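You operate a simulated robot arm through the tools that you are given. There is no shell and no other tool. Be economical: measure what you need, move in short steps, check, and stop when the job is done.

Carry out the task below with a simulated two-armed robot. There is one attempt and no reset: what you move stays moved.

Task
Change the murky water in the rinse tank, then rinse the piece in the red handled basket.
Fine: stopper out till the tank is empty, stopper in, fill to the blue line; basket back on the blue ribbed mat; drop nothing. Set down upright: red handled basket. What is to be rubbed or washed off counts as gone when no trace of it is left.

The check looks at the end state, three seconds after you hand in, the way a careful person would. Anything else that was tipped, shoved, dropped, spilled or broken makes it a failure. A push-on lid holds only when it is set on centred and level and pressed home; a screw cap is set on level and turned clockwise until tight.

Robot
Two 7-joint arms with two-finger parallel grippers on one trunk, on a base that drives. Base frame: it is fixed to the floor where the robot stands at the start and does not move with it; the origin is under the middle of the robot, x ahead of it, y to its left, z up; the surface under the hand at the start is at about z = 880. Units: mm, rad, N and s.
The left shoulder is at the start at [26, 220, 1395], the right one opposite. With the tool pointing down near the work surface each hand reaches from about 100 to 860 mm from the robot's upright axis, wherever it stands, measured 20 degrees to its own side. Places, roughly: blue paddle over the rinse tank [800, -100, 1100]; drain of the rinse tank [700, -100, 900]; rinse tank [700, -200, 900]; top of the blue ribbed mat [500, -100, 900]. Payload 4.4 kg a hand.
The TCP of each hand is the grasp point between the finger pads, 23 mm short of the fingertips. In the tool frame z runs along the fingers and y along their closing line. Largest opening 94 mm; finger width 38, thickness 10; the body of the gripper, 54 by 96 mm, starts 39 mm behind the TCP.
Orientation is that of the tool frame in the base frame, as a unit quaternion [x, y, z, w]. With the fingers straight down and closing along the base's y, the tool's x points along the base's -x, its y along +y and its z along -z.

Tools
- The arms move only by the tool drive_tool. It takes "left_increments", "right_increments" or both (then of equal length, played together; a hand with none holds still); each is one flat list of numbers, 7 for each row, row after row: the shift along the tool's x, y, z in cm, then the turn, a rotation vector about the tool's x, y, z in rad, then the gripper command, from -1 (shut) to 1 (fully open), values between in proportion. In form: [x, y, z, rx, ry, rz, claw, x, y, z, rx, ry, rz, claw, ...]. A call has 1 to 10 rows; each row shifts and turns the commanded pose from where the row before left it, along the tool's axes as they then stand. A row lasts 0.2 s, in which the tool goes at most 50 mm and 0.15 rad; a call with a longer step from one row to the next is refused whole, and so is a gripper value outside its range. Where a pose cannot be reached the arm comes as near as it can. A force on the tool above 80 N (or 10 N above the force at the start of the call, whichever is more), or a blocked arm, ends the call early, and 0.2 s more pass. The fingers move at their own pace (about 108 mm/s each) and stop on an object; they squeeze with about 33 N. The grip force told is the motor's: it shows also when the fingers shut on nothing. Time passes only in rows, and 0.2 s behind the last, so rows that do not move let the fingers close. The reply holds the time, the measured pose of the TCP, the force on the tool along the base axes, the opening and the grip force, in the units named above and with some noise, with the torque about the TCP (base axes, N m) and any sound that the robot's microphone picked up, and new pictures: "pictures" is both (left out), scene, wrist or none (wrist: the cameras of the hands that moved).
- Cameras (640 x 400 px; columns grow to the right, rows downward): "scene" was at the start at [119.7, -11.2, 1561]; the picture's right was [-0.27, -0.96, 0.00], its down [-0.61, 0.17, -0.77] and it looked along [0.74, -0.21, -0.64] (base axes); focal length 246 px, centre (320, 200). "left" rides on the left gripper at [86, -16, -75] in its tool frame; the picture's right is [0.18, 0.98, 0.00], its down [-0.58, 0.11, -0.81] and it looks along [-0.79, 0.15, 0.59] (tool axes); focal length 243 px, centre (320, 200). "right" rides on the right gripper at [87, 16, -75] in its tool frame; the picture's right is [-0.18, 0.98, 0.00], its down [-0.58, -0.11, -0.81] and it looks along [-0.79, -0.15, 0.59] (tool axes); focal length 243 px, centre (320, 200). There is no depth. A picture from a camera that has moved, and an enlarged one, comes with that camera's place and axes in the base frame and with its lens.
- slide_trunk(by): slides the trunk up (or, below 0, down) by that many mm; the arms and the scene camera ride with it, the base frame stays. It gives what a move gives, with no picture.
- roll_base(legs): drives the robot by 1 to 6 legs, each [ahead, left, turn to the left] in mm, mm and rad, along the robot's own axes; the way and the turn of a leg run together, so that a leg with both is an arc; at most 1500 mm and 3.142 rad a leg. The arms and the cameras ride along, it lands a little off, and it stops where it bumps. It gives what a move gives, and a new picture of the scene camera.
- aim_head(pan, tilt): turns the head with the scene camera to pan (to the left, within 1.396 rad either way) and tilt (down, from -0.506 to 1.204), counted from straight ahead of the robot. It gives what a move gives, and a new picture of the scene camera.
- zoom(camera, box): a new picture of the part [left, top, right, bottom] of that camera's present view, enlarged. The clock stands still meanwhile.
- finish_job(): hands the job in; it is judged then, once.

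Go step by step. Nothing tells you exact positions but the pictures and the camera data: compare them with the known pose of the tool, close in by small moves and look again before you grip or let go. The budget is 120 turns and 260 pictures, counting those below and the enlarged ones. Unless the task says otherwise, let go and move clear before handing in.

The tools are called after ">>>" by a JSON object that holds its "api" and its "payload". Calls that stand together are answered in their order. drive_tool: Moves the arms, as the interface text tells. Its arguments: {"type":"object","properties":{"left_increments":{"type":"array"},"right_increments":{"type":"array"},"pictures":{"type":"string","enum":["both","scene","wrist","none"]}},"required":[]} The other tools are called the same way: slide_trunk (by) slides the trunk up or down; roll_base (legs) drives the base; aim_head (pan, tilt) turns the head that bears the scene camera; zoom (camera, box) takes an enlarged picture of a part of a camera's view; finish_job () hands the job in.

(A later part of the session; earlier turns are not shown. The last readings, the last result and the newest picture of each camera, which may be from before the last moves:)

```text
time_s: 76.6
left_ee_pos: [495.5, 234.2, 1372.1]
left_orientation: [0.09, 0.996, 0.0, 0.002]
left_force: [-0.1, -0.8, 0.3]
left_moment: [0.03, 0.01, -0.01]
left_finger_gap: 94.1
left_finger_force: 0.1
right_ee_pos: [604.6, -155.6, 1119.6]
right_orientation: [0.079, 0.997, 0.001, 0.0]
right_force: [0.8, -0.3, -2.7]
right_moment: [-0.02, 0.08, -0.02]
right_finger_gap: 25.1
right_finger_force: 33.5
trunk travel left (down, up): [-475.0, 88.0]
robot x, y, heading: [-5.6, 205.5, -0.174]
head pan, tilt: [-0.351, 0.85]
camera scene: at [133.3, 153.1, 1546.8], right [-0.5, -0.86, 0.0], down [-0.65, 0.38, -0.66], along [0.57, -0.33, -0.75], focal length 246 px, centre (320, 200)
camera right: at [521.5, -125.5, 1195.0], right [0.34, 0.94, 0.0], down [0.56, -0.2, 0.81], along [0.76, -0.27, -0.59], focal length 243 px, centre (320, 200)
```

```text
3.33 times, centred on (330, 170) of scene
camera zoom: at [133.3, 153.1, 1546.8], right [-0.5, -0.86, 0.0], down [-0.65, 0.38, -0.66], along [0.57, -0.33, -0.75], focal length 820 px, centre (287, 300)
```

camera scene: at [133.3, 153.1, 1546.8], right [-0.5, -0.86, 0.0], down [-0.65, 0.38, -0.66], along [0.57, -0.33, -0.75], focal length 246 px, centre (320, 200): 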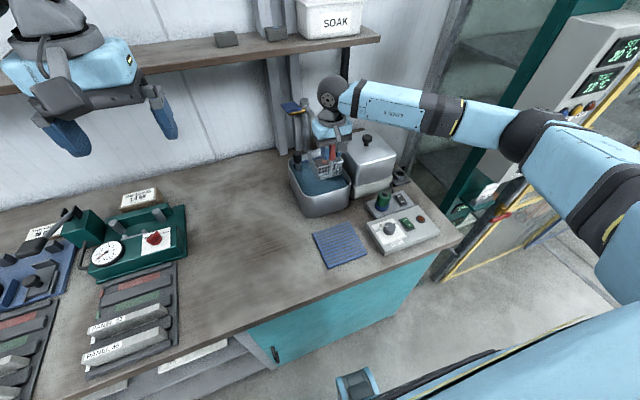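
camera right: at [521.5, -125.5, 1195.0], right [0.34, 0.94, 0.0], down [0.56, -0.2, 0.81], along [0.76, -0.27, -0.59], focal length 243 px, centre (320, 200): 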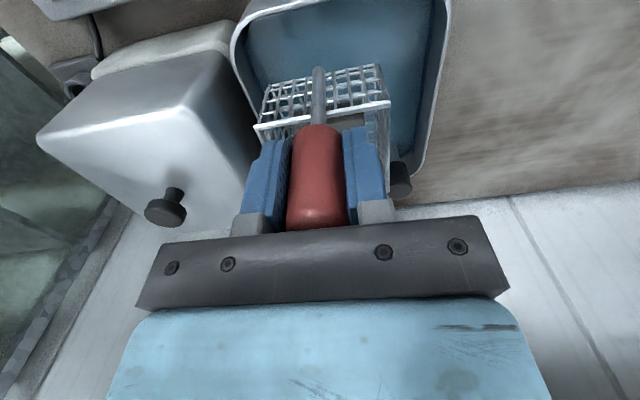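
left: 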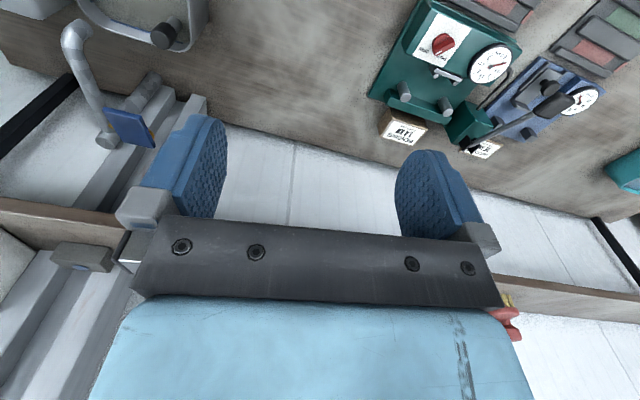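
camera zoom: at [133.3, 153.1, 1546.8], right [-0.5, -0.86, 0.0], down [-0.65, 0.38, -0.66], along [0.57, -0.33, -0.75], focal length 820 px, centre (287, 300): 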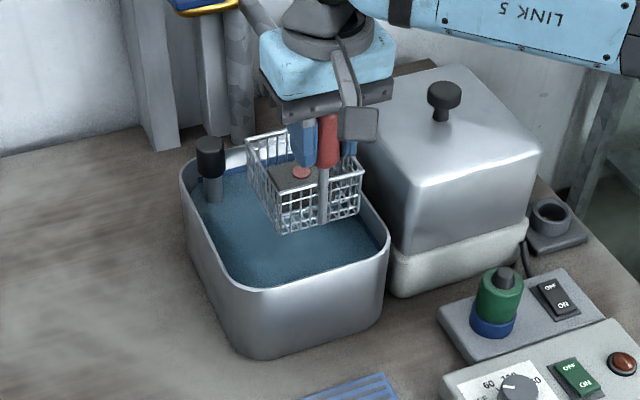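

The basket is too near the right wall of the tank. I shift it 20 mm left and look again before lowering.

>>> {"api": "drive_tool", "payload": {"right_increments": [0.3, 2, 0, 0, 0, 0, -1, 0, 0, 2, 0, 0, 0, -1, 0, 0, 0, 0, 0, 0, -1], "pictures": "wrist"}}

>>> {"api": "zoom", "payload": {"camera": "scene", "box": [270, 130, 370, 220]}}

```text
time_s: 77.4
left_ee_pos: [496.7, 233.8, 1371.9]
left_orientation: [0.088, 0.996, -0.001, 0.002]
left_force: [-0.2, -0.2, 0.7]
left_moment: [0.02, 0.01, -0.01]
left_finger_gap: 93.9
left_finger_force: 0.0
right_ee_pos: [605.8, -134.6, 1101.4]
right_orientation: [0.079, 0.997, 0.0, 0.0]
right_force: [1.2, 0.2, -3.4]
right_moment: [0.11, 0.1, 0.06]
right_finger_gap: 25.3
right_finger_force: 33.2
trunk travel left (down, up): [-475.0, 88.0]
robot x, y, heading: [-1.3, 201.2, -0.178]
head pan, tilt: [-0.351, 0.85]
camera right: at [522.4, -105.2, 1175.7], right [0.34, 0.94, 0.0], down [0.56, -0.2, 0.81], along [0.76, -0.27, -0.59], focal length 243 px, centre (320, 200)
```

right: 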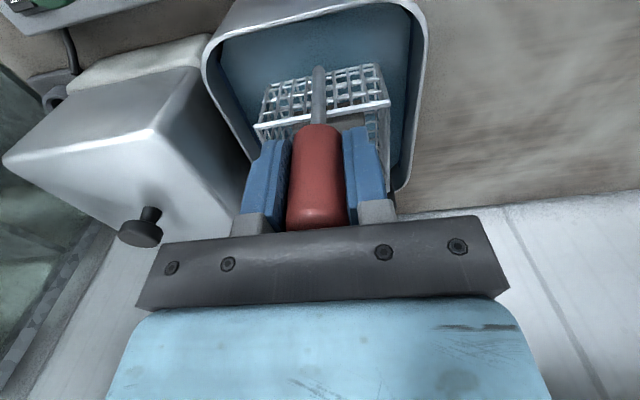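

```text
4.44 times, centred on (320, 175) of scene
camera zoom: at [134.0, 153.7, 1546.7], right [-0.5, -0.86, 0.0], down [-0.65, 0.38, -0.66], along [0.57, -0.33, -0.75], focal length 1094 px, centre (320, 311)
```

zoom: 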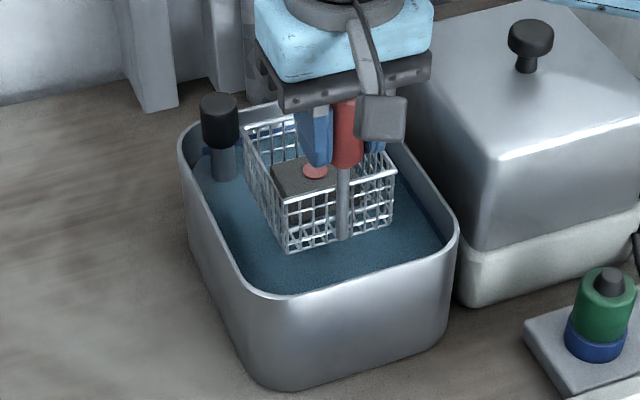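

It is centred now and clear of the stopper. I lower the basket into the water.

>>> {"api": "drive_tool", "payload": {"right_increments": [0.1, 0, 2, 0, 0, 0, -1, 0.1, 0, 2, 0, 0, 0, -1, 0.1, 0, 2, 0, 0, 0, -1, 0.1, 0, 2, 0, 0, 0, -1, 0, 0, 0, 0, 0, 0, -1], "pictures": "wrist"}}

>>> {"api": "zoom", "payload": {"camera": "scene", "box": [270, 130, 370, 220]}}

```text
time_s: 78.6
left_ee_pos: [495.8, 233.9, 1372.7]
left_orientation: [0.089, 0.996, -0.001, 0.002]
left_force: [0.1, -0.4, -0.2]
left_moment: [-0.01, 0.01, 0.0]
left_finger_gap: 93.9
left_finger_force: 0.1
right_ee_pos: [601.7, -134.5, 1019.8]
right_orientation: [0.079, 0.997, 0.0, 0.0]
right_force: [-0.1, 0.3, -2.5]
right_moment: [-0.05, 0.12, 0.0]
right_finger_gap: 25.0
right_finger_force: 33.5
trunk travel left (down, up): [-475.0, 88.0]
robot x, y, heading: [-2.8, 203.0, -0.174]
head pan, tilt: [-0.351, 0.85]
camera right: at [519.0, -105.0, 1094.7], right [0.34, 0.94, 0.0], down [0.56, -0.2, 0.81], along [0.76, -0.27, -0.59], focal length 243 px, centre (320, 200)
```

right: 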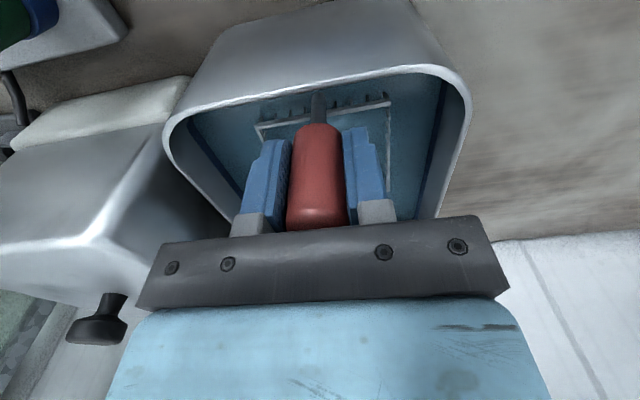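

```text
4.44 times, centred on (320, 175) of scene
camera zoom: at [133.8, 153.7, 1546.8], right [-0.5, -0.86, 0.0], down [-0.65, 0.38, -0.66], along [0.57, -0.33, -0.75], focal length 1094 px, centre (320, 311)
```

zoom: 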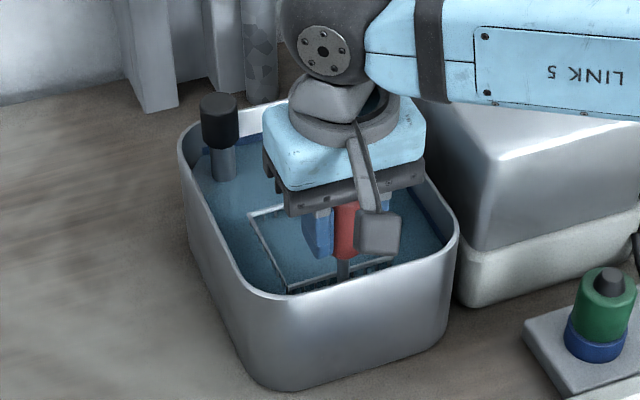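

The basket is submerged and nothing touches. I go 7 mm deeper and swish gently back and forth.

>>> {"api": "drive_tool", "payload": {"right_increments": [0, 0, 0.7, 0, 0, 0, -1, -1, 0, 0, 0, 0, 0, -1, 1, 0, 0, 0, 0, 0, -1, 1, 0, 0, 0, 0, 0, -1, -1, 0, 0, 0, 0, 0, -1, -1, 0, 0, 0, 0, 0, -1, 1, 0, 0, 0, 0, 0, -1, 1, 0, 0, 0, 0, 0, -1, -1, 0, 0, 0, 0, 0, -1, 0, 0, 0, 0, 0, 0, -1], "pictures": "none"}}

>>> {"api": "drive_tool", "payload": {"right_increments": [0, 1, 0, 0, 0, 0, -1, 0, -1, 0, 0, 0, 0, -1, 0, -1, 0, 0, 0, 0, -1, 0, 1, 0, 0, 0, 0, -1, 0, 1, 0, 0, 0, 0, -1, 0, -1, 0, 0, 0, 0, -1, 0, -1, 0, 0, 0, 0, -1, 0, 1, 0, 0, 0, 0, -1, 0, 1, 0, 0, 0, 0, -1, 0, -1, 0, 0, 0, 0, -1], "pictures": "none"}}

>>> {"api": "zoom", "payload": {"camera": "scene", "box": [270, 130, 370, 220]}}

```text
time_s: 80.8
left_ee_pos: [496.6, 232.8, 1371.7]
left_orientation: [0.089, 0.996, 0.0, 0.002]
left_force: [-0.5, 0.2, 1.1]
left_moment: [0.0, -0.02, 0.01]
left_finger_gap: 93.9
left_finger_force: 0.0
right_ee_pos: [600.9, -134.2, 1014.3]
right_orientation: [0.08, 0.997, 0.0, -0.001]
right_force: [-1.7, 0.4, -1.6]
right_moment: [0.0, 0.08, -0.03]
right_finger_gap: 24.9
right_finger_force: 32.9
trunk travel left (down, up): [-475.0, 88.0]
robot x, y, heading: [1.0, 202.2, -0.173]
head pan, tilt: [-0.351, 0.85]
```

```text
time_s: 83.0
left_ee_pos: [495.3, 233.4, 1371.9]
left_orientation: [0.089, 0.996, -0.001, 0.001]
left_force: [-0.1, -0.1, -0.1]
left_moment: [0.03, -0.01, 0.0]
left_finger_gap: 93.9
left_finger_force: 0.1
right_ee_pos: [600.3, -133.1, 1012.9]
right_orientation: [0.079, 0.997, 0.001, 0.001]
right_force: [-0.3, 1.0, -1.6]
right_moment: [0.04, 0.05, -0.03]
right_finger_gap: 25.4
right_finger_force: 32.9
trunk travel left (down, up): [-475.0, 88.0]
robot x, y, heading: [3.5, 206.5, -0.175]
head pan, tilt: [-0.351, 0.85]
```

```text
4.44 times, centred on (320, 175) of scene
camera zoom: at [133.5, 152.7, 1546.7], right [-0.5, -0.86, 0.0], down [-0.65, 0.38, -0.66], along [0.57, -0.33, -0.75], focal length 1094 px, centre (320, 311)
```

zoom: 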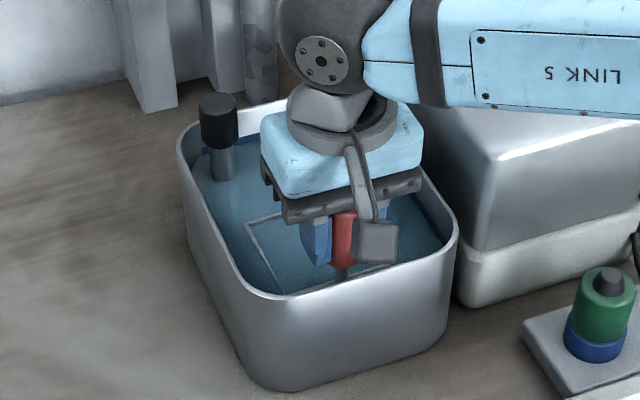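

I swish some more, with up-and-down strokes below the surface, then raise the basket out to look.

>>> {"api": "drive_tool", "payload": {"right_increments": [-1, 0, 0, 0, 0, 0, -1, 1, 0, 0, 0, 0, 0, -1, 1, 0, 0, 0, 0, 0, -1, -1, 0, 0, 0, 0, 0, -1, 0, 0, -1, 0, 0, 0, -1, 0, 0, 1, 0, 0, 0, -1, 0, 0, -1, 0, 0, 0, -1, 0, 0, 1, 0, 0, 0, -1, 0, 0, -1, 0, 0, 0, -1, 0, 0, 1, 0, 0, 0, -1], "pictures": "none"}}

>>> {"api": "drive_tool", "payload": {"right_increments": [-1, 0, 0, 0, 0, 0, -1, 1, 0, 0, 0, 0, 0, -1, 1, 0, 0, 0, 0, 0, -1, -1, 0, 0, 0, 0, 0, -1, -1, 0, 0, 0, 0, 0, -1, 1, 0, 0, 0, 0, 0, -1, 1, 0, 0, 0, 0, 0, -1, -1, 0, 0, 0, 0, 0, -1, 0, 1, 0, 0, 0, 0, -1, 0, -1, 0, 0, 0, 0, -1], "pictures": "none"}}

>>> {"api": "drive_tool", "payload": {"right_increments": [0, 0, -1.5, 0, 0, 0, -1, 0, 0, -1.5, 0, 0, 0, -1, 0, 0, -1.5, 0, 0, 0, -1, 0, 0, -1.5, 0, 0, 0, -1, 0, 0, -1.5, 0, 0, 0, -1, 0, 0, -1, 0, 0, 0, -1, 0, 0, 0, 0, 0, 0, -1, 0, 0, 0, 0, 0, 0, -1]}}

>>> {"api": "zoom", "payload": {"camera": "scene", "box": [290, 140, 360, 200]}}

```text
time_s: 85.2
left_ee_pos: [497.0, 233.7, 1372.8]
left_orientation: [0.088, 0.996, 0.0, 0.002]
left_force: [-0.4, 0.1, 0.3]
left_moment: [0.02, 0.01, -0.04]
left_finger_gap: 94.1
left_finger_force: 0.0
right_ee_pos: [601.2, -133.7, 1013.6]
right_orientation: [0.079, 0.997, 0.001, 0.0]
right_force: [-0.2, 0.4, -1.7]
right_moment: [0.06, 0.03, 0.02]
right_finger_gap: 25.1
right_finger_force: 32.9
trunk travel left (down, up): [-475.0, 88.0]
robot x, y, heading: [-2.3, 202.1, -0.173]
head pan, tilt: [-0.351, 0.85]
```

```text
time_s: 87.4
left_ee_pos: [496.3, 233.4, 1372.6]
left_orientation: [0.09, 0.996, 0.0, 0.002]
left_force: [0.1, -0.8, 0.0]
left_moment: [-0.02, 0.0, 0.01]
left_finger_gap: 94.1
left_finger_force: 0.0
right_ee_pos: [601.8, -134.1, 1014.0]
right_orientation: [0.079, 0.997, 0.001, 0.001]
right_force: [-0.4, -0.5, -2.0]
right_moment: [-0.05, 0.07, -0.01]
right_finger_gap: 25.3
right_finger_force: 32.9
trunk travel left (down, up): [-475.0, 88.0]
robot x, y, heading: [1.1, 205.9, -0.175]
head pan, tilt: [-0.351, 0.85]
```

```text
time_s: 89.2
left_ee_pos: [496.7, 234.4, 1372.0]
left_orientation: [0.089, 0.996, 0.0, 0.001]
left_force: [1.3, -0.8, 0.0]
left_moment: [0.03, 0.0, -0.03]
left_finger_gap: 94.0
left_finger_force: 0.1
right_ee_pos: [600.7, -133.7, 1098.8]
right_orientation: [0.079, 0.997, 0.0, 0.0]
right_force: [0.6, 0.9, -1.5]
right_moment: [0.08, 0.09, 0.04]
right_finger_gap: 24.9
right_finger_force: 33.2
trunk travel left (down, up): [-475.0, 88.0]
robot x, y, heading: [-0.3, 201.3, -0.176]
head pan, tilt: [-0.351, 0.85]
camera scene: at [133.9, 153.6, 1546.7], right [-0.5, -0.86, 0.0], down [-0.65, 0.38, -0.66], along [0.57, -0.33, -0.75], focal length 246 px, centre (320, 200)
camera right: at [518.6, -103.7, 1174.6], right [0.34, 0.94, 0.0], down [0.56, -0.2, 0.81], along [0.76, -0.27, -0.59], focal length 243 px, centre (320, 200)
```

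scene: 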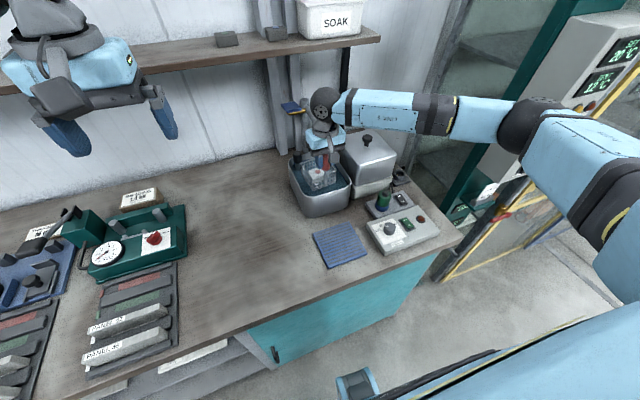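
right: 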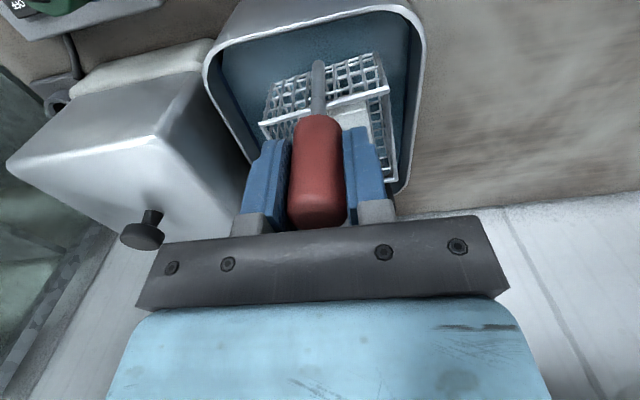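

```text
6.67 times, centred on (325, 170) of scene
camera zoom: at [133.9, 153.6, 1546.7], right [-0.5, -0.86, 0.0], down [-0.65, 0.38, -0.66], along [0.57, -0.33, -0.75], focal length 1640 px, centre (287, 400)
```

zoom: 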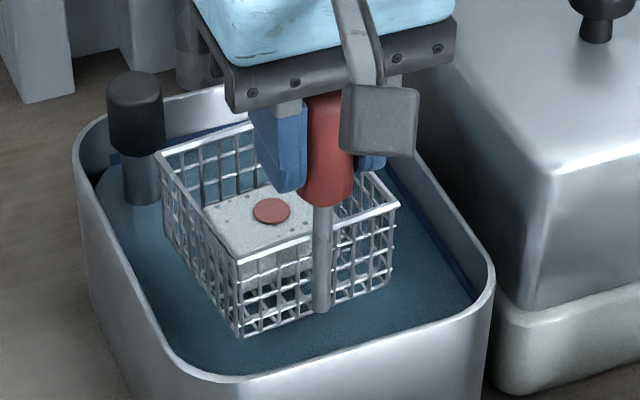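

The piece went from dark to light, but there may be specks left. I zoom in more.

>>> {"api": "zoom", "payload": {"camera": "scene", "box": [308, 162, 338, 182]}}

>>> {"api": "zoom", "payload": {"camera": "right", "box": [250, 40, 410, 190]}}

```text
16.00 times, centred on (323, 172) of scene
camera zoom: at [133.9, 153.6, 1546.7], right [-0.5, -0.86, 0.0], down [-0.65, 0.38, -0.66], along [0.57, -0.33, -0.75], focal length 3936 px, centre (272, 648)
```

zoom: 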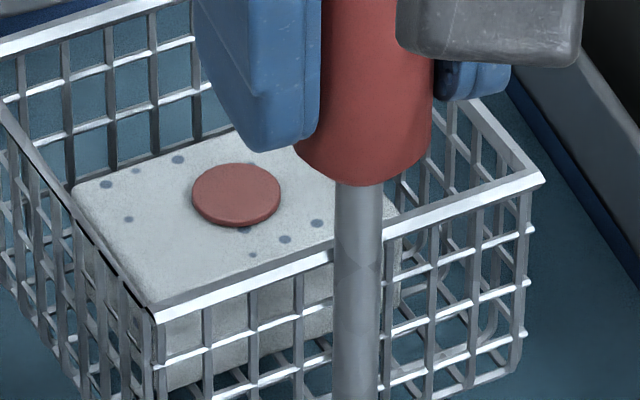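

```text
2.67 times, centred on (330, 115) of right
camera zoom: at [518.6, -103.7, 1174.6], right [0.34, 0.94, 0.0], down [0.56, -0.2, 0.81], along [0.76, -0.27, -0.59], focal length 647 px, centre (293, 427)
```

zoom: 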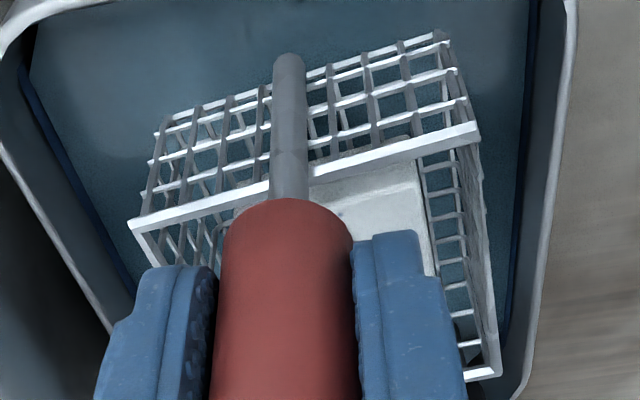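

Some specks remain on the piece, so it needs longer rinsing. I lower it again and keep swishing.

>>> {"api": "drive_tool", "payload": {"right_increments": [0, 0, 1.7, 0, 0, 0, -1, 0, 0, 1.7, 0, 0, 0, -1, 0, 0, 1.7, 0, 0, 0, -1, 0, 0, 1.7, 0, 0, 0, -1, 0, 0, 1.7, 0, 0, 0, -1, -1.5, 0, 0, 0, 0, 0, -1, 1.5, 0, 0, 0, 0, 0, -1, 1.5, 0, 0, 0, 0, 0, -1, -1.5, 0, 0, 0, 0, 0, -1, 0, 0, 0, 0, 0, 0, -1], "pictures": "none"}}

>>> {"api": "drive_tool", "payload": {"right_increments": [-1.5, 0, 0, 0, 0, 0, -1, 1.5, 0, 0, 0, 0, 0, -1, 1.5, 0, 0, 0, 0, 0, -1, -1.5, 0, 0, 0, 0, 0, -1, 0, 0, -1.2, 0, 0, 0, -1, 0, 0, 1.2, 0, 0, 0, -1, 0, 0, -1.2, 0, 0, 0, -1, 0, 0, 1.2, 0, 0, 0, -1, 0, 1, 0, 0, 0, 0, -1, 0, -1, 0, 0, 0, 0, -1], "pictures": "none"}}

>>> {"api": "drive_tool", "payload": {"right_increments": [-1.5, 0, 0, 0, 0, 0, -1, 1.5, 0, 0, 0, 0, 0, -1, 1.5, 0, 0, 0, 0, 0, -1, -1.5, 0, 0, 0, 0, 0, -1, 0, 0, -1.2, 0, 0, 0, -1, 0, 0, 1.2, 0, 0, 0, -1, 0, 0, -1.2, 0, 0, 0, -1, 0, 0, 1.2, 0, 0, 0, -1, 0, 1, 0, 0, 0, 0, -1, 0, -1, 0, 0, 0, 0, -1], "pictures": "none"}}

>>> {"api": "drive_tool", "payload": {"right_increments": [-1.5, 0, 0, 0, 0, 0, -1, 1.5, 0, 0, 0, 0, 0, -1, 1.5, 0, 0, 0, 0, 0, -1, -1.5, 0, 0, 0, 0, 0, -1, -1.5, 0, 0, 0, 0, 0, -1, 1.5, 0, 0, 0, 0, 0, -1, 1.5, 0, 0, 0, 0, 0, -1, -1.5, 0, 0, 0, 0, 0, -1, 0, 1, 0, 0, 0, 0, -1, 0, -1, 0, 0, 0, 0, -1], "pictures": "none"}}

>>> {"api": "drive_tool", "payload": {"right_increments": [0, 0, -1.7, 0, 0, 0, -1, 0, 0, -1.7, 0, 0, 0, -1, 0, 0, -1.7, 0, 0, 0, -1, 0, 0, -1.7, 0, 0, 0, -1, 0, 0, -1.7, 0, 0, 0, -1, 0, 0, 0, 0, 0, 0, -1, 0, 0, 0, 0, 0, 0, -1], "pictures": "wrist"}}

>>> {"api": "zoom", "payload": {"camera": "scene", "box": [300, 157, 345, 187]}}

```text
time_s: 91.4
left_ee_pos: [495.6, 234.0, 1371.8]
left_orientation: [0.09, 0.996, 0.0, 0.001]
left_force: [1.1, 0.5, 0.1]
left_moment: [-0.02, 0.01, 0.02]
left_finger_gap: 94.0
left_finger_force: 0.0
right_ee_pos: [600.4, -133.2, 1015.7]
right_orientation: [0.08, 0.997, 0.001, 0.0]
right_force: [0.2, 0.7, -2.1]
right_moment: [-0.01, 0.1, 0.04]
right_finger_gap: 24.8
right_finger_force: 32.9
trunk travel left (down, up): [-475.0, 88.0]
robot x, y, heading: [1.4, 207.6, -0.177]
head pan, tilt: [-0.351, 0.85]
```

```text
time_s: 93.6
left_ee_pos: [495.8, 234.1, 1373.0]
left_orientation: [0.089, 0.996, -0.001, 0.001]
left_force: [0.0, 1.1, 0.4]
left_moment: [0.04, 0.02, -0.01]
left_finger_gap: 94.1
left_finger_force: 0.1
right_ee_pos: [600.2, -134.0, 1014.3]
right_orientation: [0.079, 0.997, 0.001, 0.0]
right_force: [-0.2, -0.1, -0.8]
right_moment: [0.03, 0.04, -0.02]
right_finger_gap: 24.8
right_finger_force: 33.1
trunk travel left (down, up): [-475.0, 88.0]
robot x, y, heading: [0.4, 207.4, -0.174]
head pan, tilt: [-0.351, 0.85]
```

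```text
time_s: 95.8
left_ee_pos: [496.7, 234.0, 1371.9]
left_orientation: [0.089, 0.996, 0.0, 0.001]
left_force: [-0.1, 0.1, 0.2]
left_moment: [-0.01, -0.04, -0.02]
left_finger_gap: 94.0
left_finger_force: 0.1
right_ee_pos: [600.1, -133.1, 1014.3]
right_orientation: [0.08, 0.997, 0.001, 0.0]
right_force: [-0.7, 0.7, -2.0]
right_moment: [-0.03, 0.09, -0.01]
right_finger_gap: 24.8
right_finger_force: 32.6
trunk travel left (down, up): [-475.0, 88.0]
robot x, y, heading: [-2.0, 203.9, -0.177]
head pan, tilt: [-0.351, 0.85]
```

```text
time_s: 98.0
left_ee_pos: [495.7, 232.6, 1372.3]
left_orientation: [0.089, 0.996, -0.001, 0.002]
left_force: [0.4, -0.7, 0.0]
left_moment: [0.0, 0.02, -0.01]
left_finger_gap: 94.2
left_finger_force: 0.1
right_ee_pos: [601.0, -134.0, 1015.5]
right_orientation: [0.08, 0.997, 0.0, 0.0]
right_force: [1.0, 0.4, -1.7]
right_moment: [-0.02, 0.06, -0.01]
right_finger_gap: 24.7
right_finger_force: 32.9
trunk travel left (down, up): [-475.0, 88.0]
robot x, y, heading: [3.2, 206.1, -0.174]
head pan, tilt: [-0.351, 0.85]
```

```text
time_s: 99.6
left_ee_pos: [496.1, 234.0, 1372.4]
left_orientation: [0.088, 0.996, 0.0, 0.002]
left_force: [0.2, 0.5, 0.3]
left_moment: [-0.01, 0.0, -0.04]
left_finger_gap: 93.9
left_finger_force: 0.1
right_ee_pos: [601.5, -135.1, 1101.1]
right_orientation: [0.079, 0.997, 0.0, 0.0]
right_force: [0.0, 0.5, -1.2]
right_moment: [-0.02, 0.07, 0.01]
right_finger_gap: 25.0
right_finger_force: 33.2
trunk travel left (down, up): [-475.0, 88.0]
robot x, y, heading: [1.9, 203.5, -0.177]
head pan, tilt: [-0.351, 0.85]
camera right: at [518.7, -105.1, 1175.1], right [0.34, 0.94, 0.0], down [0.56, -0.2, 0.81], along [0.76, -0.27, -0.59], focal length 243 px, centre (320, 200)
```

right: 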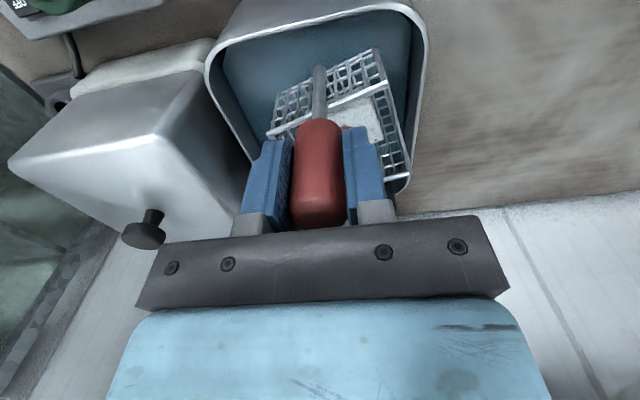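

```text
13.33 times, centred on (322, 172) of scene
camera zoom: at [133.8, 153.5, 1546.7], right [-0.5, -0.86, 0.0], down [-0.65, 0.38, -0.66], along [0.57, -0.33, -0.75], focal length 3280 px, centre (287, 573)
```

zoom: 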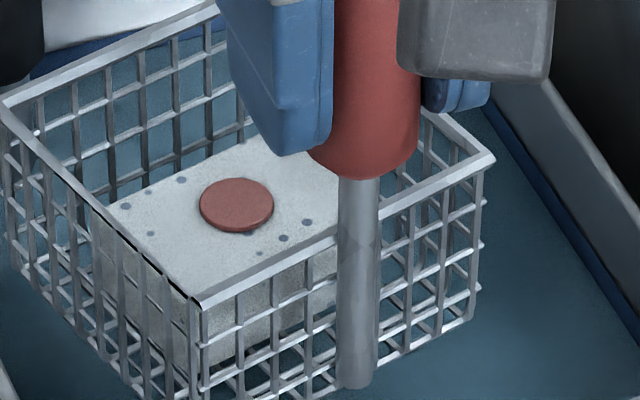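

The specks look unchanged in place and size, so they may be pits in the piece itself. I dip it a few more times with strokes, then compare closely.

>>> {"api": "drive_tool", "payload": {"right_increments": [0, 0, 2, 0, 0, 0, -1, 0, 0, 2, 0, 0, 0, -1, 0, 0, 2, 0, 0, 0, -1, 0, 0, 2.8, 0, 0, 0, -1, 0, 0, -2, 0, 0, 0, -1, 0, 0, 2, 0, 0, 0, -1, 0, 0, -2, 0, 0, 0, -1, 0, 0, 2, 0, 0, 0, -1, 0, 0, -2, 0, 0, 0, -1, 0, 0, 2, 0, 0, 0, -1], "pictures": "none"}}

>>> {"api": "drive_tool", "payload": {"right_increments": [0, 0, -2, 0, 0, 0, -1, 0, 0, 2, 0, 0, 0, -1, 0, 0, -2, 0, 0, 0, -1, 0, 0, 2, 0, 0, 0, -1, 0, 1.5, 0, 0, 0, 0, -1, 0, -1.5, 0, 0, 0, 0, -1, 0, -1.2, 0, 0, 0, 0, -1, 0, 1.2, 0, 0, 0, 0, -1, 0, 1.5, 0, 0, 0, 0, -1, 0, -1.5, 0, 0, 0, 0, -1], "pictures": "none"}}

>>> {"api": "drive_tool", "payload": {"right_increments": [0, 0, -2, 0, 0, 0, -1, 0, 0, -2, 0, 0, 0, -1, 0, 0, -2, 0, 0, 0, -1, 0, 0, -1.5, 0, 0, 0, -1, 0, 0, 2, 0, 0, 0, -1, 0, 0, 2, 0, 0, 0, -1, 0, 0, 2, 0, 0, 0, -1, 0, 0, 1.5, 0, 0, 0, -1, 0, 0, -2, 0, 0, 0, -1, 0, 0, 2, 0, 0, 0, -1], "pictures": "none"}}

>>> {"api": "drive_tool", "payload": {"right_increments": [0, 0, -2, 0, 0, 0, -1, 0, 0, 2, 0, 0, 0, -1, 0, 0, -2, 0, 0, 0, -1, 0, 0, 2, 0, 0, 0, -1, 0, 0, -2, 0, 0, 0, -1, 0, 0, -2, 0, 0, 0, -1, 0, 0, -2, 0, 0, 0, -1, 0, 0, -2.8, 0, 0, 0, -1, 0, 0, 0, 0, 0, 0, -1, 0, 0, 0, 0, 0, 0, -1], "pictures": "wrist"}}

>>> {"api": "zoom", "payload": {"camera": "scene", "box": [300, 157, 345, 187]}}

```text
time_s: 101.8
left_ee_pos: [496.6, 233.3, 1372.1]
left_orientation: [0.089, 0.996, 0.0, 0.001]
left_force: [1.0, -0.1, -0.6]
left_moment: [-0.02, -0.02, 0.0]
left_finger_gap: 93.8
left_finger_force: 0.0
right_ee_pos: [600.0, -134.8, 1010.0]
right_orientation: [0.08, 0.997, 0.001, -0.001]
right_force: [-0.3, -1.0, -2.2]
right_moment: [-0.03, 0.05, -0.01]
right_finger_gap: 24.6
right_finger_force: 32.9
trunk travel left (down, up): [-475.0, 88.0]
robot x, y, heading: [-6.0, 203.9, -0.177]
head pan, tilt: [-0.351, 0.85]
```

```text
time_s: 104.0
left_ee_pos: [495.9, 231.6, 1372.9]
left_orientation: [0.09, 0.996, -0.001, 0.001]
left_force: [-0.4, -0.2, 0.1]
left_moment: [-0.01, 0.02, 0.01]
left_finger_gap: 94.0
left_finger_force: 0.1
right_ee_pos: [600.2, -133.3, 1011.0]
right_orientation: [0.08, 0.997, 0.001, 0.0]
right_force: [0.3, -0.4, -2.0]
right_moment: [0.02, 0.07, 0.01]
right_finger_gap: 24.8
right_finger_force: 32.8
trunk travel left (down, up): [-475.0, 88.0]
robot x, y, heading: [-0.8, 203.1, -0.173]
head pan, tilt: [-0.351, 0.85]
```

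```text
time_s: 106.2
left_ee_pos: [497.4, 234.3, 1372.1]
left_orientation: [0.088, 0.996, 0.0, 0.001]
left_force: [-0.4, 0.0, -0.2]
left_moment: [0.01, 0.03, 0.02]
left_finger_gap: 94.3
left_finger_force: 0.0
right_ee_pos: [601.1, -134.8, 1010.0]
right_orientation: [0.079, 0.997, 0.001, -0.001]
right_force: [-0.3, -0.5, -2.4]
right_moment: [-0.03, 0.07, 0.04]
right_finger_gap: 25.0
right_finger_force: 33.0
trunk travel left (down, up): [-475.0, 88.0]
robot x, y, heading: [0.4, 203.8, -0.179]
head pan, tilt: [-0.351, 0.85]
```

```text
time_s: 108.4
left_ee_pos: [497.8, 233.4, 1372.4]
left_orientation: [0.089, 0.996, 0.0, 0.0]
left_force: [-0.1, 0.1, -0.4]
left_moment: [-0.01, -0.01, -0.02]
left_finger_gap: 93.9
left_finger_force: 0.0
right_ee_pos: [600.6, -134.2, 1100.1]
right_orientation: [0.079, 0.997, 0.0, 0.0]
right_force: [-0.3, 0.3, -1.0]
right_moment: [0.01, 0.09, -0.01]
right_finger_gap: 24.8
right_finger_force: 32.9
trunk travel left (down, up): [-475.0, 88.0]
robot x, y, heading: [0.4, 202.8, -0.175]
head pan, tilt: [-0.351, 0.85]
camera right: at [518.2, -104.0, 1175.9], right [0.34, 0.94, 0.0], down [0.56, -0.2, 0.81], along [0.76, -0.27, -0.59], focal length 243 px, centre (320, 200)
```

right: 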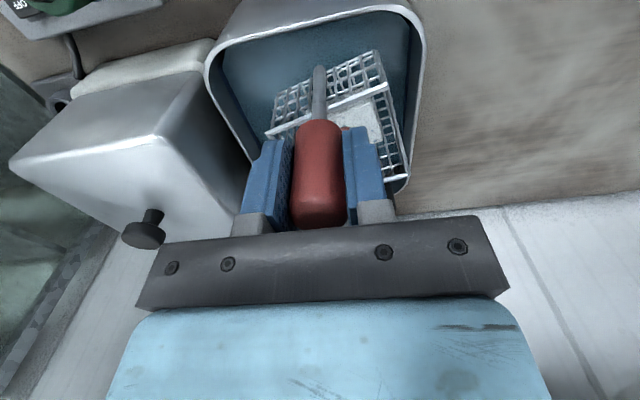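

```text
13.33 times, centred on (322, 172) of scene
camera zoom: at [134.1, 153.6, 1546.7], right [-0.5, -0.86, 0.0], down [-0.65, 0.38, -0.66], along [0.57, -0.33, -0.75], focal length 3280 px, centre (287, 573)
```

zoom: 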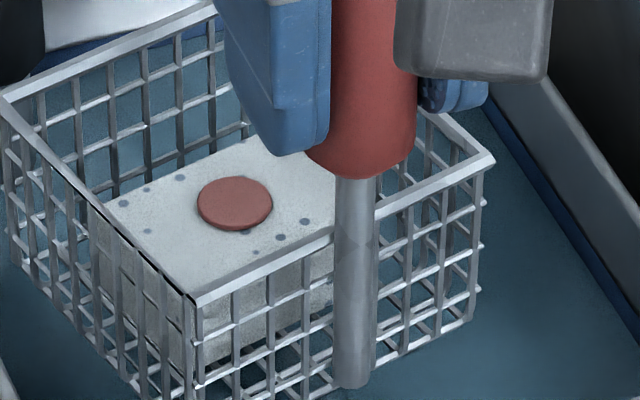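

>>> {"api": "zoom", "payload": {"camera": "scene", "box": [305, 165, 325, 178]}}

>>> {"api": "zoom", "payload": {"camera": "left", "box": [0, 0, 160, 120]}}

```text
16.00 times, centred on (315, 172) of scene
camera zoom: at [134.1, 153.6, 1546.7], right [-0.5, -0.86, 0.0], down [-0.65, 0.38, -0.66], along [0.57, -0.33, -0.75], focal length 3936 px, centre (400, 656)
```

zoom: 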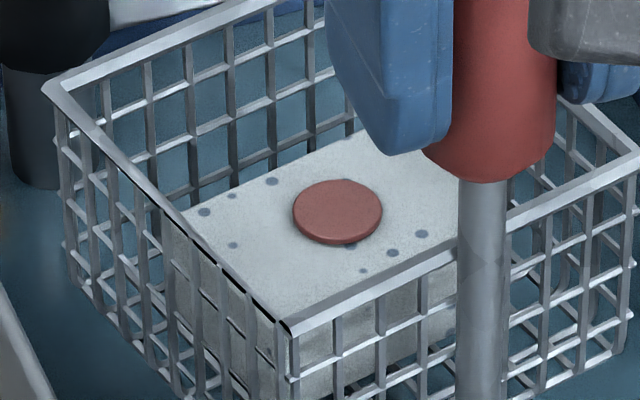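

```text
3.33 times, centred on (80, 60) of left
camera zoom: at [407.6, 232.6, 1446.7], right [-0.01, 1.0, 0.0], down [0.59, 0.0, 0.81], along [0.81, 0.01, -0.59], focal length 809 px, centre (1120, 667)
```

zoom: 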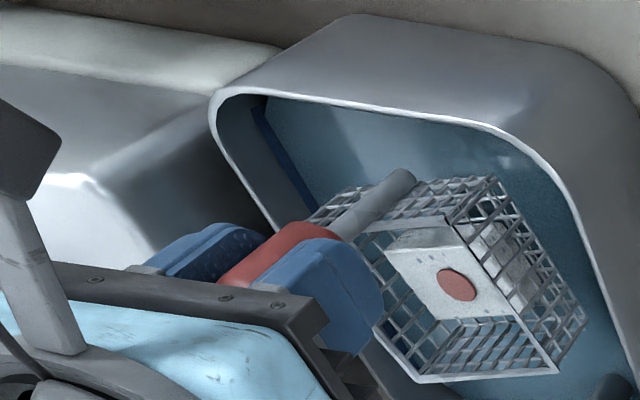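

The dots are bluish like the water, so they could be wet droplets. I hold the basket over the tank for several seconds and see whether they change.

>>> {"api": "drive_tool", "payload": {"right_increments": [0, 0, 0, 0, 0, 0, -1, 0, 0, 0, 0, 0, 0, -1, 0, 0, 0, 0, 0, 0, -1, 0, 0, 0, 0, 0, 0, -1, 0, 0, 0, 0, 0, 0, -1, 0, 0, 0, 0, 0, 0, -1, 0, 0, 0, 0, 0, 0, -1, 0, 0, 0, 0, 0, 0, -1, 0, 0, 0, 0, 0, 0, -1, 0, 0, 0, 0, 0, 0, -1], "pictures": "none"}}

>>> {"api": "drive_tool", "payload": {"right_increments": [0, 0, 0, 0, 0, 0, -1, 0, 0, 0, 0, 0, 0, -1, 0, 0, 0, 0, 0, 0, -1, 0, 0, 0, 0, 0, 0, -1, 0, 0, 0, 0, 0, 0, -1, 0, 0, 0, 0, 0, 0, -1, 0, 0, 0, 0, 0, 0, -1, 0, 0, 0, 0, 0, 0, -1, 0, 0, 0, 0, 0, 0, -1, 0, 0, 0, 0, 0, 0, -1], "pictures": "none"}}

>>> {"api": "zoom", "payload": {"camera": "scene", "box": [305, 165, 325, 178]}}

>>> {"api": "zoom", "payload": {"camera": "left", "box": [90, 40, 150, 100]}}

```text
time_s: 110.6
left_ee_pos: [495.7, 233.2, 1371.2]
left_orientation: [0.088, 0.996, 0.0, 0.0]
left_force: [-0.1, -0.4, -0.1]
left_moment: [0.0, 0.01, 0.01]
left_finger_gap: 94.0
left_finger_force: 0.1
right_ee_pos: [600.2, -134.3, 1101.2]
right_orientation: [0.08, 0.997, 0.0, 0.0]
right_force: [1.1, 0.4, -2.1]
right_moment: [0.02, 0.06, -0.04]
right_finger_gap: 25.1
right_finger_force: 33.6
trunk travel left (down, up): [-475.0, 88.0]
robot x, y, heading: [-2.2, 205.0, -0.179]
head pan, tilt: [-0.351, 0.85]
```

```text
time_s: 112.8
left_ee_pos: [496.3, 233.0, 1372.6]
left_orientation: [0.089, 0.996, 0.0, 0.001]
left_force: [0.4, -0.8, 0.4]
left_moment: [0.01, 0.03, 0.0]
left_finger_gap: 94.0
left_finger_force: 0.1
right_ee_pos: [600.0, -133.5, 1100.7]
right_orientation: [0.079, 0.997, 0.0, 0.001]
right_force: [1.0, 0.7, -3.0]
right_moment: [0.01, 0.07, -0.02]
right_finger_gap: 24.9
right_finger_force: 32.7
trunk travel left (down, up): [-475.0, 88.0]
robot x, y, heading: [-0.4, 205.8, -0.173]
head pan, tilt: [-0.351, 0.85]
```

```text
16.00 times, centred on (315, 172) of scene
camera zoom: at [133.9, 153.5, 1546.7], right [-0.5, -0.86, 0.0], down [-0.65, 0.38, -0.66], along [0.57, -0.33, -0.75], focal length 3936 px, centre (400, 656)
```

zoom: 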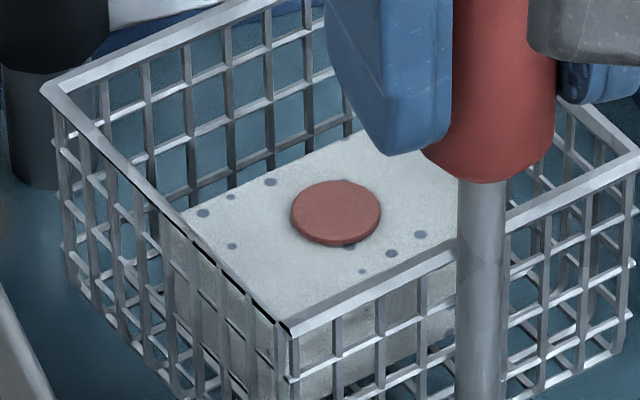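

```text
6.67 times, centred on (120, 70) of left
camera zoom: at [407.4, 232.5, 1446.8], right [-0.01, 1.0, 0.0], down [0.59, 0.0, 0.81], along [0.81, 0.01, -0.59], focal length 1618 px, centre (1653, 1067)
```

zoom: 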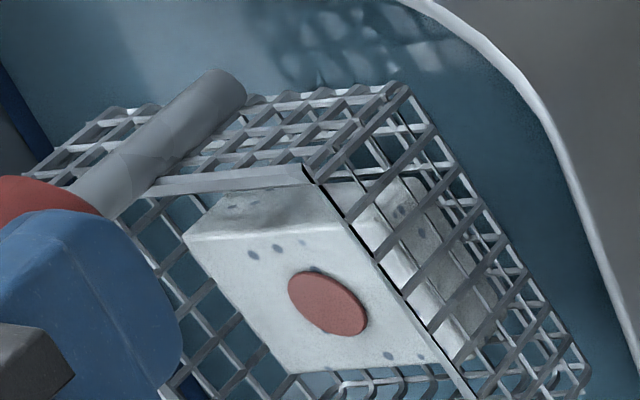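

The dots sit on every face and do not change at all. I do one more, livelier rinse to be sure they are not dirt.

>>> {"api": "drive_tool", "payload": {"right_increments": [0, 0, 2, 0, 0, 0, -1, 0, 0, 2, 0, 0, 0, -1, 0, 0, 2, 0, 0, 0, -1, 0, 0, 2.8, 0, 0, 0, -1, 2, 0, 0, 0, 0, 0, -1, -3, 0, 0, 0, 0, 0, -1, 3, 0, 0, 0, 0, 0, -1, -3, 0, 0, 0, 0, 0, -1, 3, 0, 0, 0, 0, 0, -1, -3, 0, 0, 0, 0, 0, -1], "pictures": "none"}}

>>> {"api": "drive_tool", "payload": {"right_increments": [3, 0, 0, 0, 0, 0, -1, -3, 0, 0, 0, 0, 0, -1, 3, 0, 0, 0, 0, 0, -1, -3, 0, 0, 0, 0, 0, -1, 3, 0, 0, 0, 0, 0, -1, -3, 0, 0, 0, 0, 0, -1, 3, 0, 0, 0, 0, 0, -1, -3, 0, 0, 0, 0, 0, -1, 3, 0, 0, 0, 0, 0, -1, -3, 0, 0, 0, 0, 0, -1], "pictures": "none"}}

>>> {"api": "drive_tool", "payload": {"right_increments": [3, 0, 0, 0, 0, 0, -1, -3, 0, 0, 0, 0, 0, -1, 3, 0, 0, 0, 0, 0, -1, -3, 0, 0, 0, 0, 0, -1, 3, 0, 0, 0, 0, 0, -1, -3, 0, 0, 0, 0, 0, -1, 3, 0, 0, 0, 0, 0, -1, -3, 0, 0, 0, 0, 0, -1, 3, 0, 0, 0, 0, 0, -1, -2, 0, 0, 0, 0, 0, -1], "pictures": "none"}}

>>> {"api": "drive_tool", "payload": {"right_increments": [0, 0, 0, 0, 0, 0, -1, 0, 0, -2, 0, 0, 0, -1, 0, 0, -2, 0, 0, 0, -1, 0, 0, -2, 0, 0, 0, -1, 0, 0, -2.8, 0, 0, 0, -1, 0, 0, 0, 0, 0, 0, -1, 0, 0, 0, 0, 0, 0, -1, 0, 0, 0, 0, 0, 0, -1], "pictures": "none"}}

>>> {"api": "zoom", "payload": {"camera": "scene", "box": [305, 165, 325, 178]}}

>>> {"api": "zoom", "payload": {"camera": "left", "box": [90, 40, 150, 100]}}

```text
time_s: 115.0
left_ee_pos: [494.6, 235.0, 1373.8]
left_orientation: [0.09, 0.996, 0.0, 0.002]
left_force: [-1.3, 0.6, 0.5]
left_moment: [0.02, -0.01, 0.01]
left_finger_gap: 94.1
left_finger_force: 0.0
right_ee_pos: [609.2, -135.3, 1013.2]
right_orientation: [0.079, 0.997, 0.0, 0.0]
right_force: [0.5, -0.1, -2.0]
right_moment: [0.02, 0.09, 0.02]
right_finger_gap: 24.9
right_finger_force: 33.2
trunk travel left (down, up): [-475.0, 88.0]
robot x, y, heading: [2.2, 204.8, -0.17]
head pan, tilt: [-0.351, 0.85]
```

```text
time_s: 117.2
left_ee_pos: [494.0, 233.8, 1373.4]
left_orientation: [0.09, 0.996, 0.0, 0.002]
left_force: [0.6, 0.5, -0.5]
left_moment: [-0.01, -0.03, 0.0]
left_finger_gap: 94.1
left_finger_force: 0.0
right_ee_pos: [607.4, -133.7, 1011.2]
right_orientation: [0.08, 0.997, 0.0, 0.0]
right_force: [0.1, -0.4, -2.4]
right_moment: [0.0, 0.06, 0.0]
right_finger_gap: 25.0
right_finger_force: 33.4
trunk travel left (down, up): [-475.0, 88.0]
robot x, y, heading: [3.7, 203.9, -0.171]
head pan, tilt: [-0.351, 0.85]
```

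```text
time_s: 119.4
left_ee_pos: [492.9, 235.2, 1375.1]
left_orientation: [0.09, 0.996, -0.001, 0.004]
left_force: [-0.7, 0.2, -0.2]
left_moment: [-0.03, -0.06, 0.02]
left_finger_gap: 93.9
left_finger_force: 0.0
right_ee_pos: [597.8, -132.2, 1013.8]
right_orientation: [0.079, 0.997, 0.0, -0.001]
right_force: [-1.1, 1.4, -1.1]
right_moment: [0.03, 0.04, 0.02]
right_finger_gap: 24.9
right_finger_force: 32.9
trunk travel left (down, up): [-475.0, 88.0]
robot x, y, heading: [-2.7, 203.7, -0.177]
head pan, tilt: [-0.351, 0.85]
```

```text
time_s: 121.2
left_ee_pos: [497.3, 233.9, 1372.2]
left_orientation: [0.088, 0.996, 0.0, 0.001]
left_force: [0.1, -0.2, 0.0]
left_moment: [-0.03, 0.01, 0.02]
left_finger_gap: 94.0
left_finger_force: 0.1
right_ee_pos: [600.1, -133.6, 1099.1]
right_orientation: [0.08, 0.997, 0.0, 0.0]
right_force: [0.0, 0.3, -1.7]
right_moment: [-0.01, 0.04, 0.0]
right_finger_gap: 24.7
right_finger_force: 33.2
trunk travel left (down, up): [-475.0, 88.0]
robot x, y, heading: [1.0, 205.5, -0.175]
head pan, tilt: [-0.351, 0.85]
```

```text
16.00 times, centred on (315, 172) of scene
camera zoom: at [134.0, 153.5, 1546.7], right [-0.5, -0.86, 0.0], down [-0.65, 0.38, -0.66], along [0.57, -0.33, -0.75], focal length 3936 px, centre (400, 656)
```

zoom: 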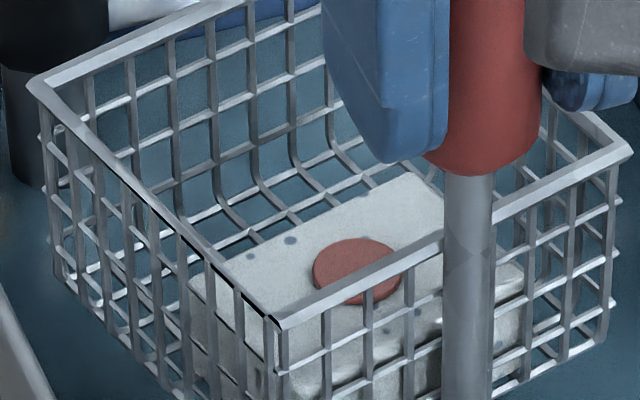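

```text
6.67 times, centred on (120, 70) of left
camera zoom: at [407.5, 232.5, 1446.8], right [-0.01, 1.0, 0.0], down [0.59, 0.0, 0.81], along [0.81, 0.01, -0.59], focal length 1618 px, centre (1653, 1067)
```

zoom: 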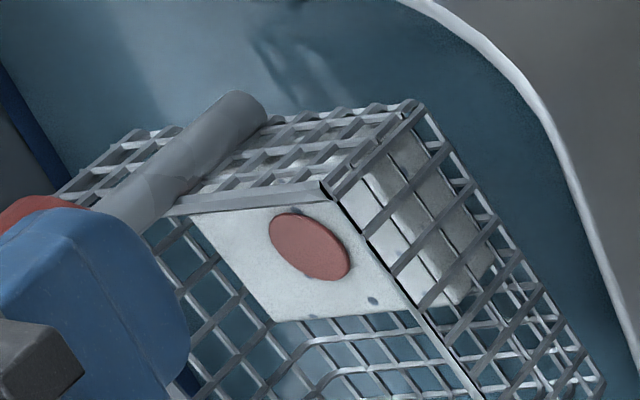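

The dots sit at the very same spots relative to the piece, so they look like beads or pits and not loose dirt. For certainty I give it one last long soak with strokes in the other directions.

>>> {"api": "drive_tool", "payload": {"right_increments": [0, 0, 2, 0, 0, 0, -1, 0, 0, 2, 0, 0, 0, -1, 0, 0, 2, 0, 0, 0, -1, 0, 0, 2.8, 0, 0, 0, -1, 0, 1.2, 0, 0, 0, 0, -1, 0, -2.4, 0, 0, 0, 0, -1, 0, 2.4, 0, 0, 0, 0, -1, 0, -2.4, 0, 0, 0, 0, -1, 0, 2.4, 0, 0, 0, 0, -1, 0, -1.2, 0, 0, 0, 0, -1], "pictures": "none"}}

>>> {"api": "drive_tool", "payload": {"right_increments": [0, 1.2, 0, 0, 0, 0, -1, 0, -2.4, 0, 0, 0, 0, -1, 0, 2.4, 0, 0, 0, 0, -1, 0, -2.4, 0, 0, 0, 0, -1, 0, 2.4, 0, 0, 0, 0, -1, 0, -2.4, 0, 0, 0, 0, -1, 0, 2.4, 0, 0, 0, 0, -1, 0, -2.4, 0, 0, 0, 0, -1, 0, 2.4, 0, 0, 0, 0, -1, 0, -1.2, 0, 0, 0, 0, -1], "pictures": "none"}}

>>> {"api": "drive_tool", "payload": {"right_increments": [0, 0, 0, 0, 0, 0, -1, 0, 0, 0, 0, 0, 0, -1, 0, 0, 0, 0, 0, 0, -1, 0, 0, 0, 0, 0, 0, -1, 0, 0, 0, 0, 0, 0, -1, 0, 0, 0, 0, 0, 0, -1, 0, 0, 0, 0, 0, 0, -1, 0, 0, 0, 0, 0, 0, -1, 0, 0, 0, 0, 0, 0, -1, 0, 0, 0, 0, 0, 0, -1], "pictures": "none"}}

>>> {"api": "drive_tool", "payload": {"right_increments": [0, 1.2, 0, 0, 0, 0, -1, 0, -2.4, 0, 0, 0, 0, -1, 0, 2.4, 0, 0, 0, 0, -1, 0, -2.4, 0, 0, 0, 0, -1, 0, 2.4, 0, 0, 0, 0, -1, 0, -2.4, 0, 0, 0, 0, -1, 0, 2.4, 0, 0, 0, 0, -1, 0, -2.4, 0, 0, 0, 0, -1, 0, 2.4, 0, 0, 0, 0, -1, 0, -1.2, 0, 0, 0, 0, -1], "pictures": "none"}}

>>> {"api": "drive_tool", "payload": {"right_increments": [0, 0, 0, 0, 0, 0, -1, 0, 0, -2, 0, 0, 0, -1, 0, 0, -2, 0, 0, 0, -1, 0, 0, -2, 0, 0, 0, -1, 0, 0, -2.8, 0, 0, 0, -1, 0, 0, 0, 0, 0, 0, -1, 0, 0, 0, 0, 0, 0, -1, 0, 0, 0, 0, 0, 0, -1], "pictures": "wrist"}}

>>> {"api": "zoom", "payload": {"camera": "scene", "box": [305, 165, 325, 178]}}

>>> {"api": "zoom", "payload": {"camera": "left", "box": [90, 40, 150, 100]}}

```text
time_s: 123.4
left_ee_pos: [496.6, 233.9, 1371.9]
left_orientation: [0.089, 0.996, -0.001, 0.003]
left_force: [0.2, -0.8, -0.9]
left_moment: [0.01, 0.01, 0.0]
left_finger_gap: 93.8
left_finger_force: 0.0
right_ee_pos: [601.3, -133.5, 1011.6]
right_orientation: [0.08, 0.997, 0.001, 0.0]
right_force: [-0.3, -0.2, -2.6]
right_moment: [0.01, 0.08, -0.01]
right_finger_gap: 24.7
right_finger_force: 33.0
trunk travel left (down, up): [-475.0, 88.0]
robot x, y, heading: [3.6, 204.1, -0.173]
head pan, tilt: [-0.351, 0.85]
```

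```text
time_s: 125.6
left_ee_pos: [495.7, 232.8, 1372.8]
left_orientation: [0.089, 0.996, 0.0, 0.002]
left_force: [0.3, 0.5, 0.4]
left_moment: [-0.01, 0.0, 0.0]
left_finger_gap: 93.6
left_finger_force: 0.0
right_ee_pos: [602.2, -133.5, 1012.3]
right_orientation: [0.08, 0.997, 0.001, 0.0]
right_force: [-0.1, 0.7, -1.5]
right_moment: [0.02, 0.04, 0.02]
right_finger_gap: 24.7
right_finger_force: 33.2
trunk travel left (down, up): [-475.0, 88.0]
robot x, y, heading: [-1.2, 204.8, -0.174]
head pan, tilt: [-0.351, 0.85]
```

```text
time_s: 127.8
left_ee_pos: [496.6, 234.4, 1372.4]
left_orientation: [0.089, 0.996, 0.001, 0.001]
left_force: [0.1, 1.4, -0.4]
left_moment: [-0.02, 0.04, -0.03]
left_finger_gap: 94.2
left_finger_force: 0.1
right_ee_pos: [602.2, -132.5, 1012.9]
right_orientation: [0.079, 0.997, 0.001, 0.0]
right_force: [-0.6, -0.2, -1.7]
right_moment: [0.0, 0.08, 0.01]
right_finger_gap: 24.4
right_finger_force: 32.7
trunk travel left (down, up): [-475.0, 88.0]
robot x, y, heading: [0.6, 208.0, -0.173]
head pan, tilt: [-0.351, 0.85]
```

```text
time_s: 130.0
left_ee_pos: [495.9, 233.6, 1372.3]
left_orientation: [0.089, 0.996, 0.0, 0.002]
left_force: [0.8, -0.2, -0.7]
left_moment: [0.02, 0.02, 0.0]
left_finger_gap: 94.0
left_finger_force: 0.1
right_ee_pos: [600.1, -132.8, 1011.4]
right_orientation: [0.079, 0.997, 0.002, 0.0]
right_force: [-0.3, -0.2, -0.9]
right_moment: [0.03, 0.07, -0.06]
right_finger_gap: 25.0
right_finger_force: 33.0
trunk travel left (down, up): [-475.0, 88.0]
robot x, y, heading: [2.5, 203.4, -0.178]
head pan, tilt: [-0.351, 0.85]
```

```text
time_s: 131.8
left_ee_pos: [495.9, 233.2, 1372.3]
left_orientation: [0.089, 0.996, 0.0, 0.001]
left_force: [0.0, 0.3, 0.0]
left_moment: [0.0, 0.0, 0.0]
left_finger_gap: 93.8
left_finger_force: 0.0
right_ee_pos: [600.4, -134.2, 1101.3]
right_orientation: [0.079, 0.997, 0.0, 0.0]
right_force: [0.2, 0.1, -2.4]
right_moment: [0.01, 0.05, 0.0]
right_finger_gap: 24.9
right_finger_force: 32.9
trunk travel left (down, up): [-475.0, 88.0]
robot x, y, heading: [0.9, 206.2, -0.174]
head pan, tilt: [-0.351, 0.85]
camera right: at [518.3, -105.0, 1175.8], right [0.34, 0.94, 0.0], down [0.56, -0.2, 0.81], along [0.76, -0.27, -0.59], focal length 243 px, centre (320, 200)
```

right: 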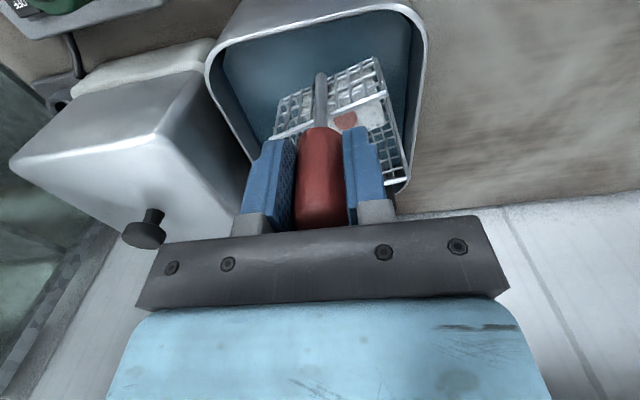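

```text
16.00 times, centred on (315, 172) of scene
camera zoom: at [133.8, 153.6, 1546.8], right [-0.5, -0.86, 0.0], down [-0.65, 0.38, -0.66], along [0.57, -0.33, -0.75], focal length 3936 px, centre (400, 656)
```

zoom: 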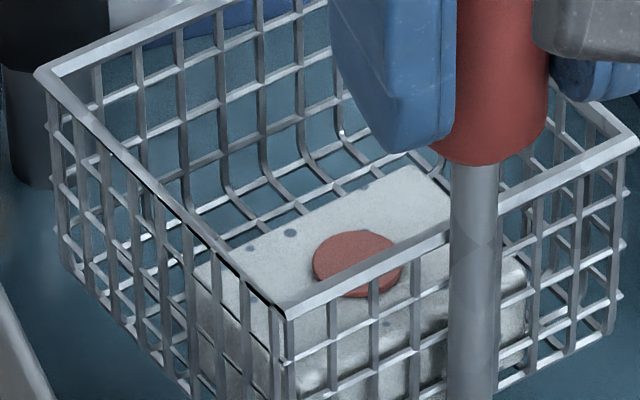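

```text
6.67 times, centred on (120, 70) of left
camera zoom: at [407.3, 232.6, 1446.8], right [-0.01, 1.0, 0.0], down [0.59, 0.0, 0.81], along [0.81, 0.01, -0.59], focal length 1618 px, centre (1653, 1067)
```

zoom: 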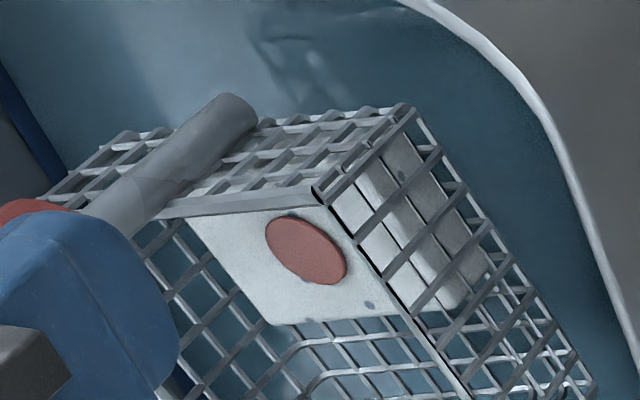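

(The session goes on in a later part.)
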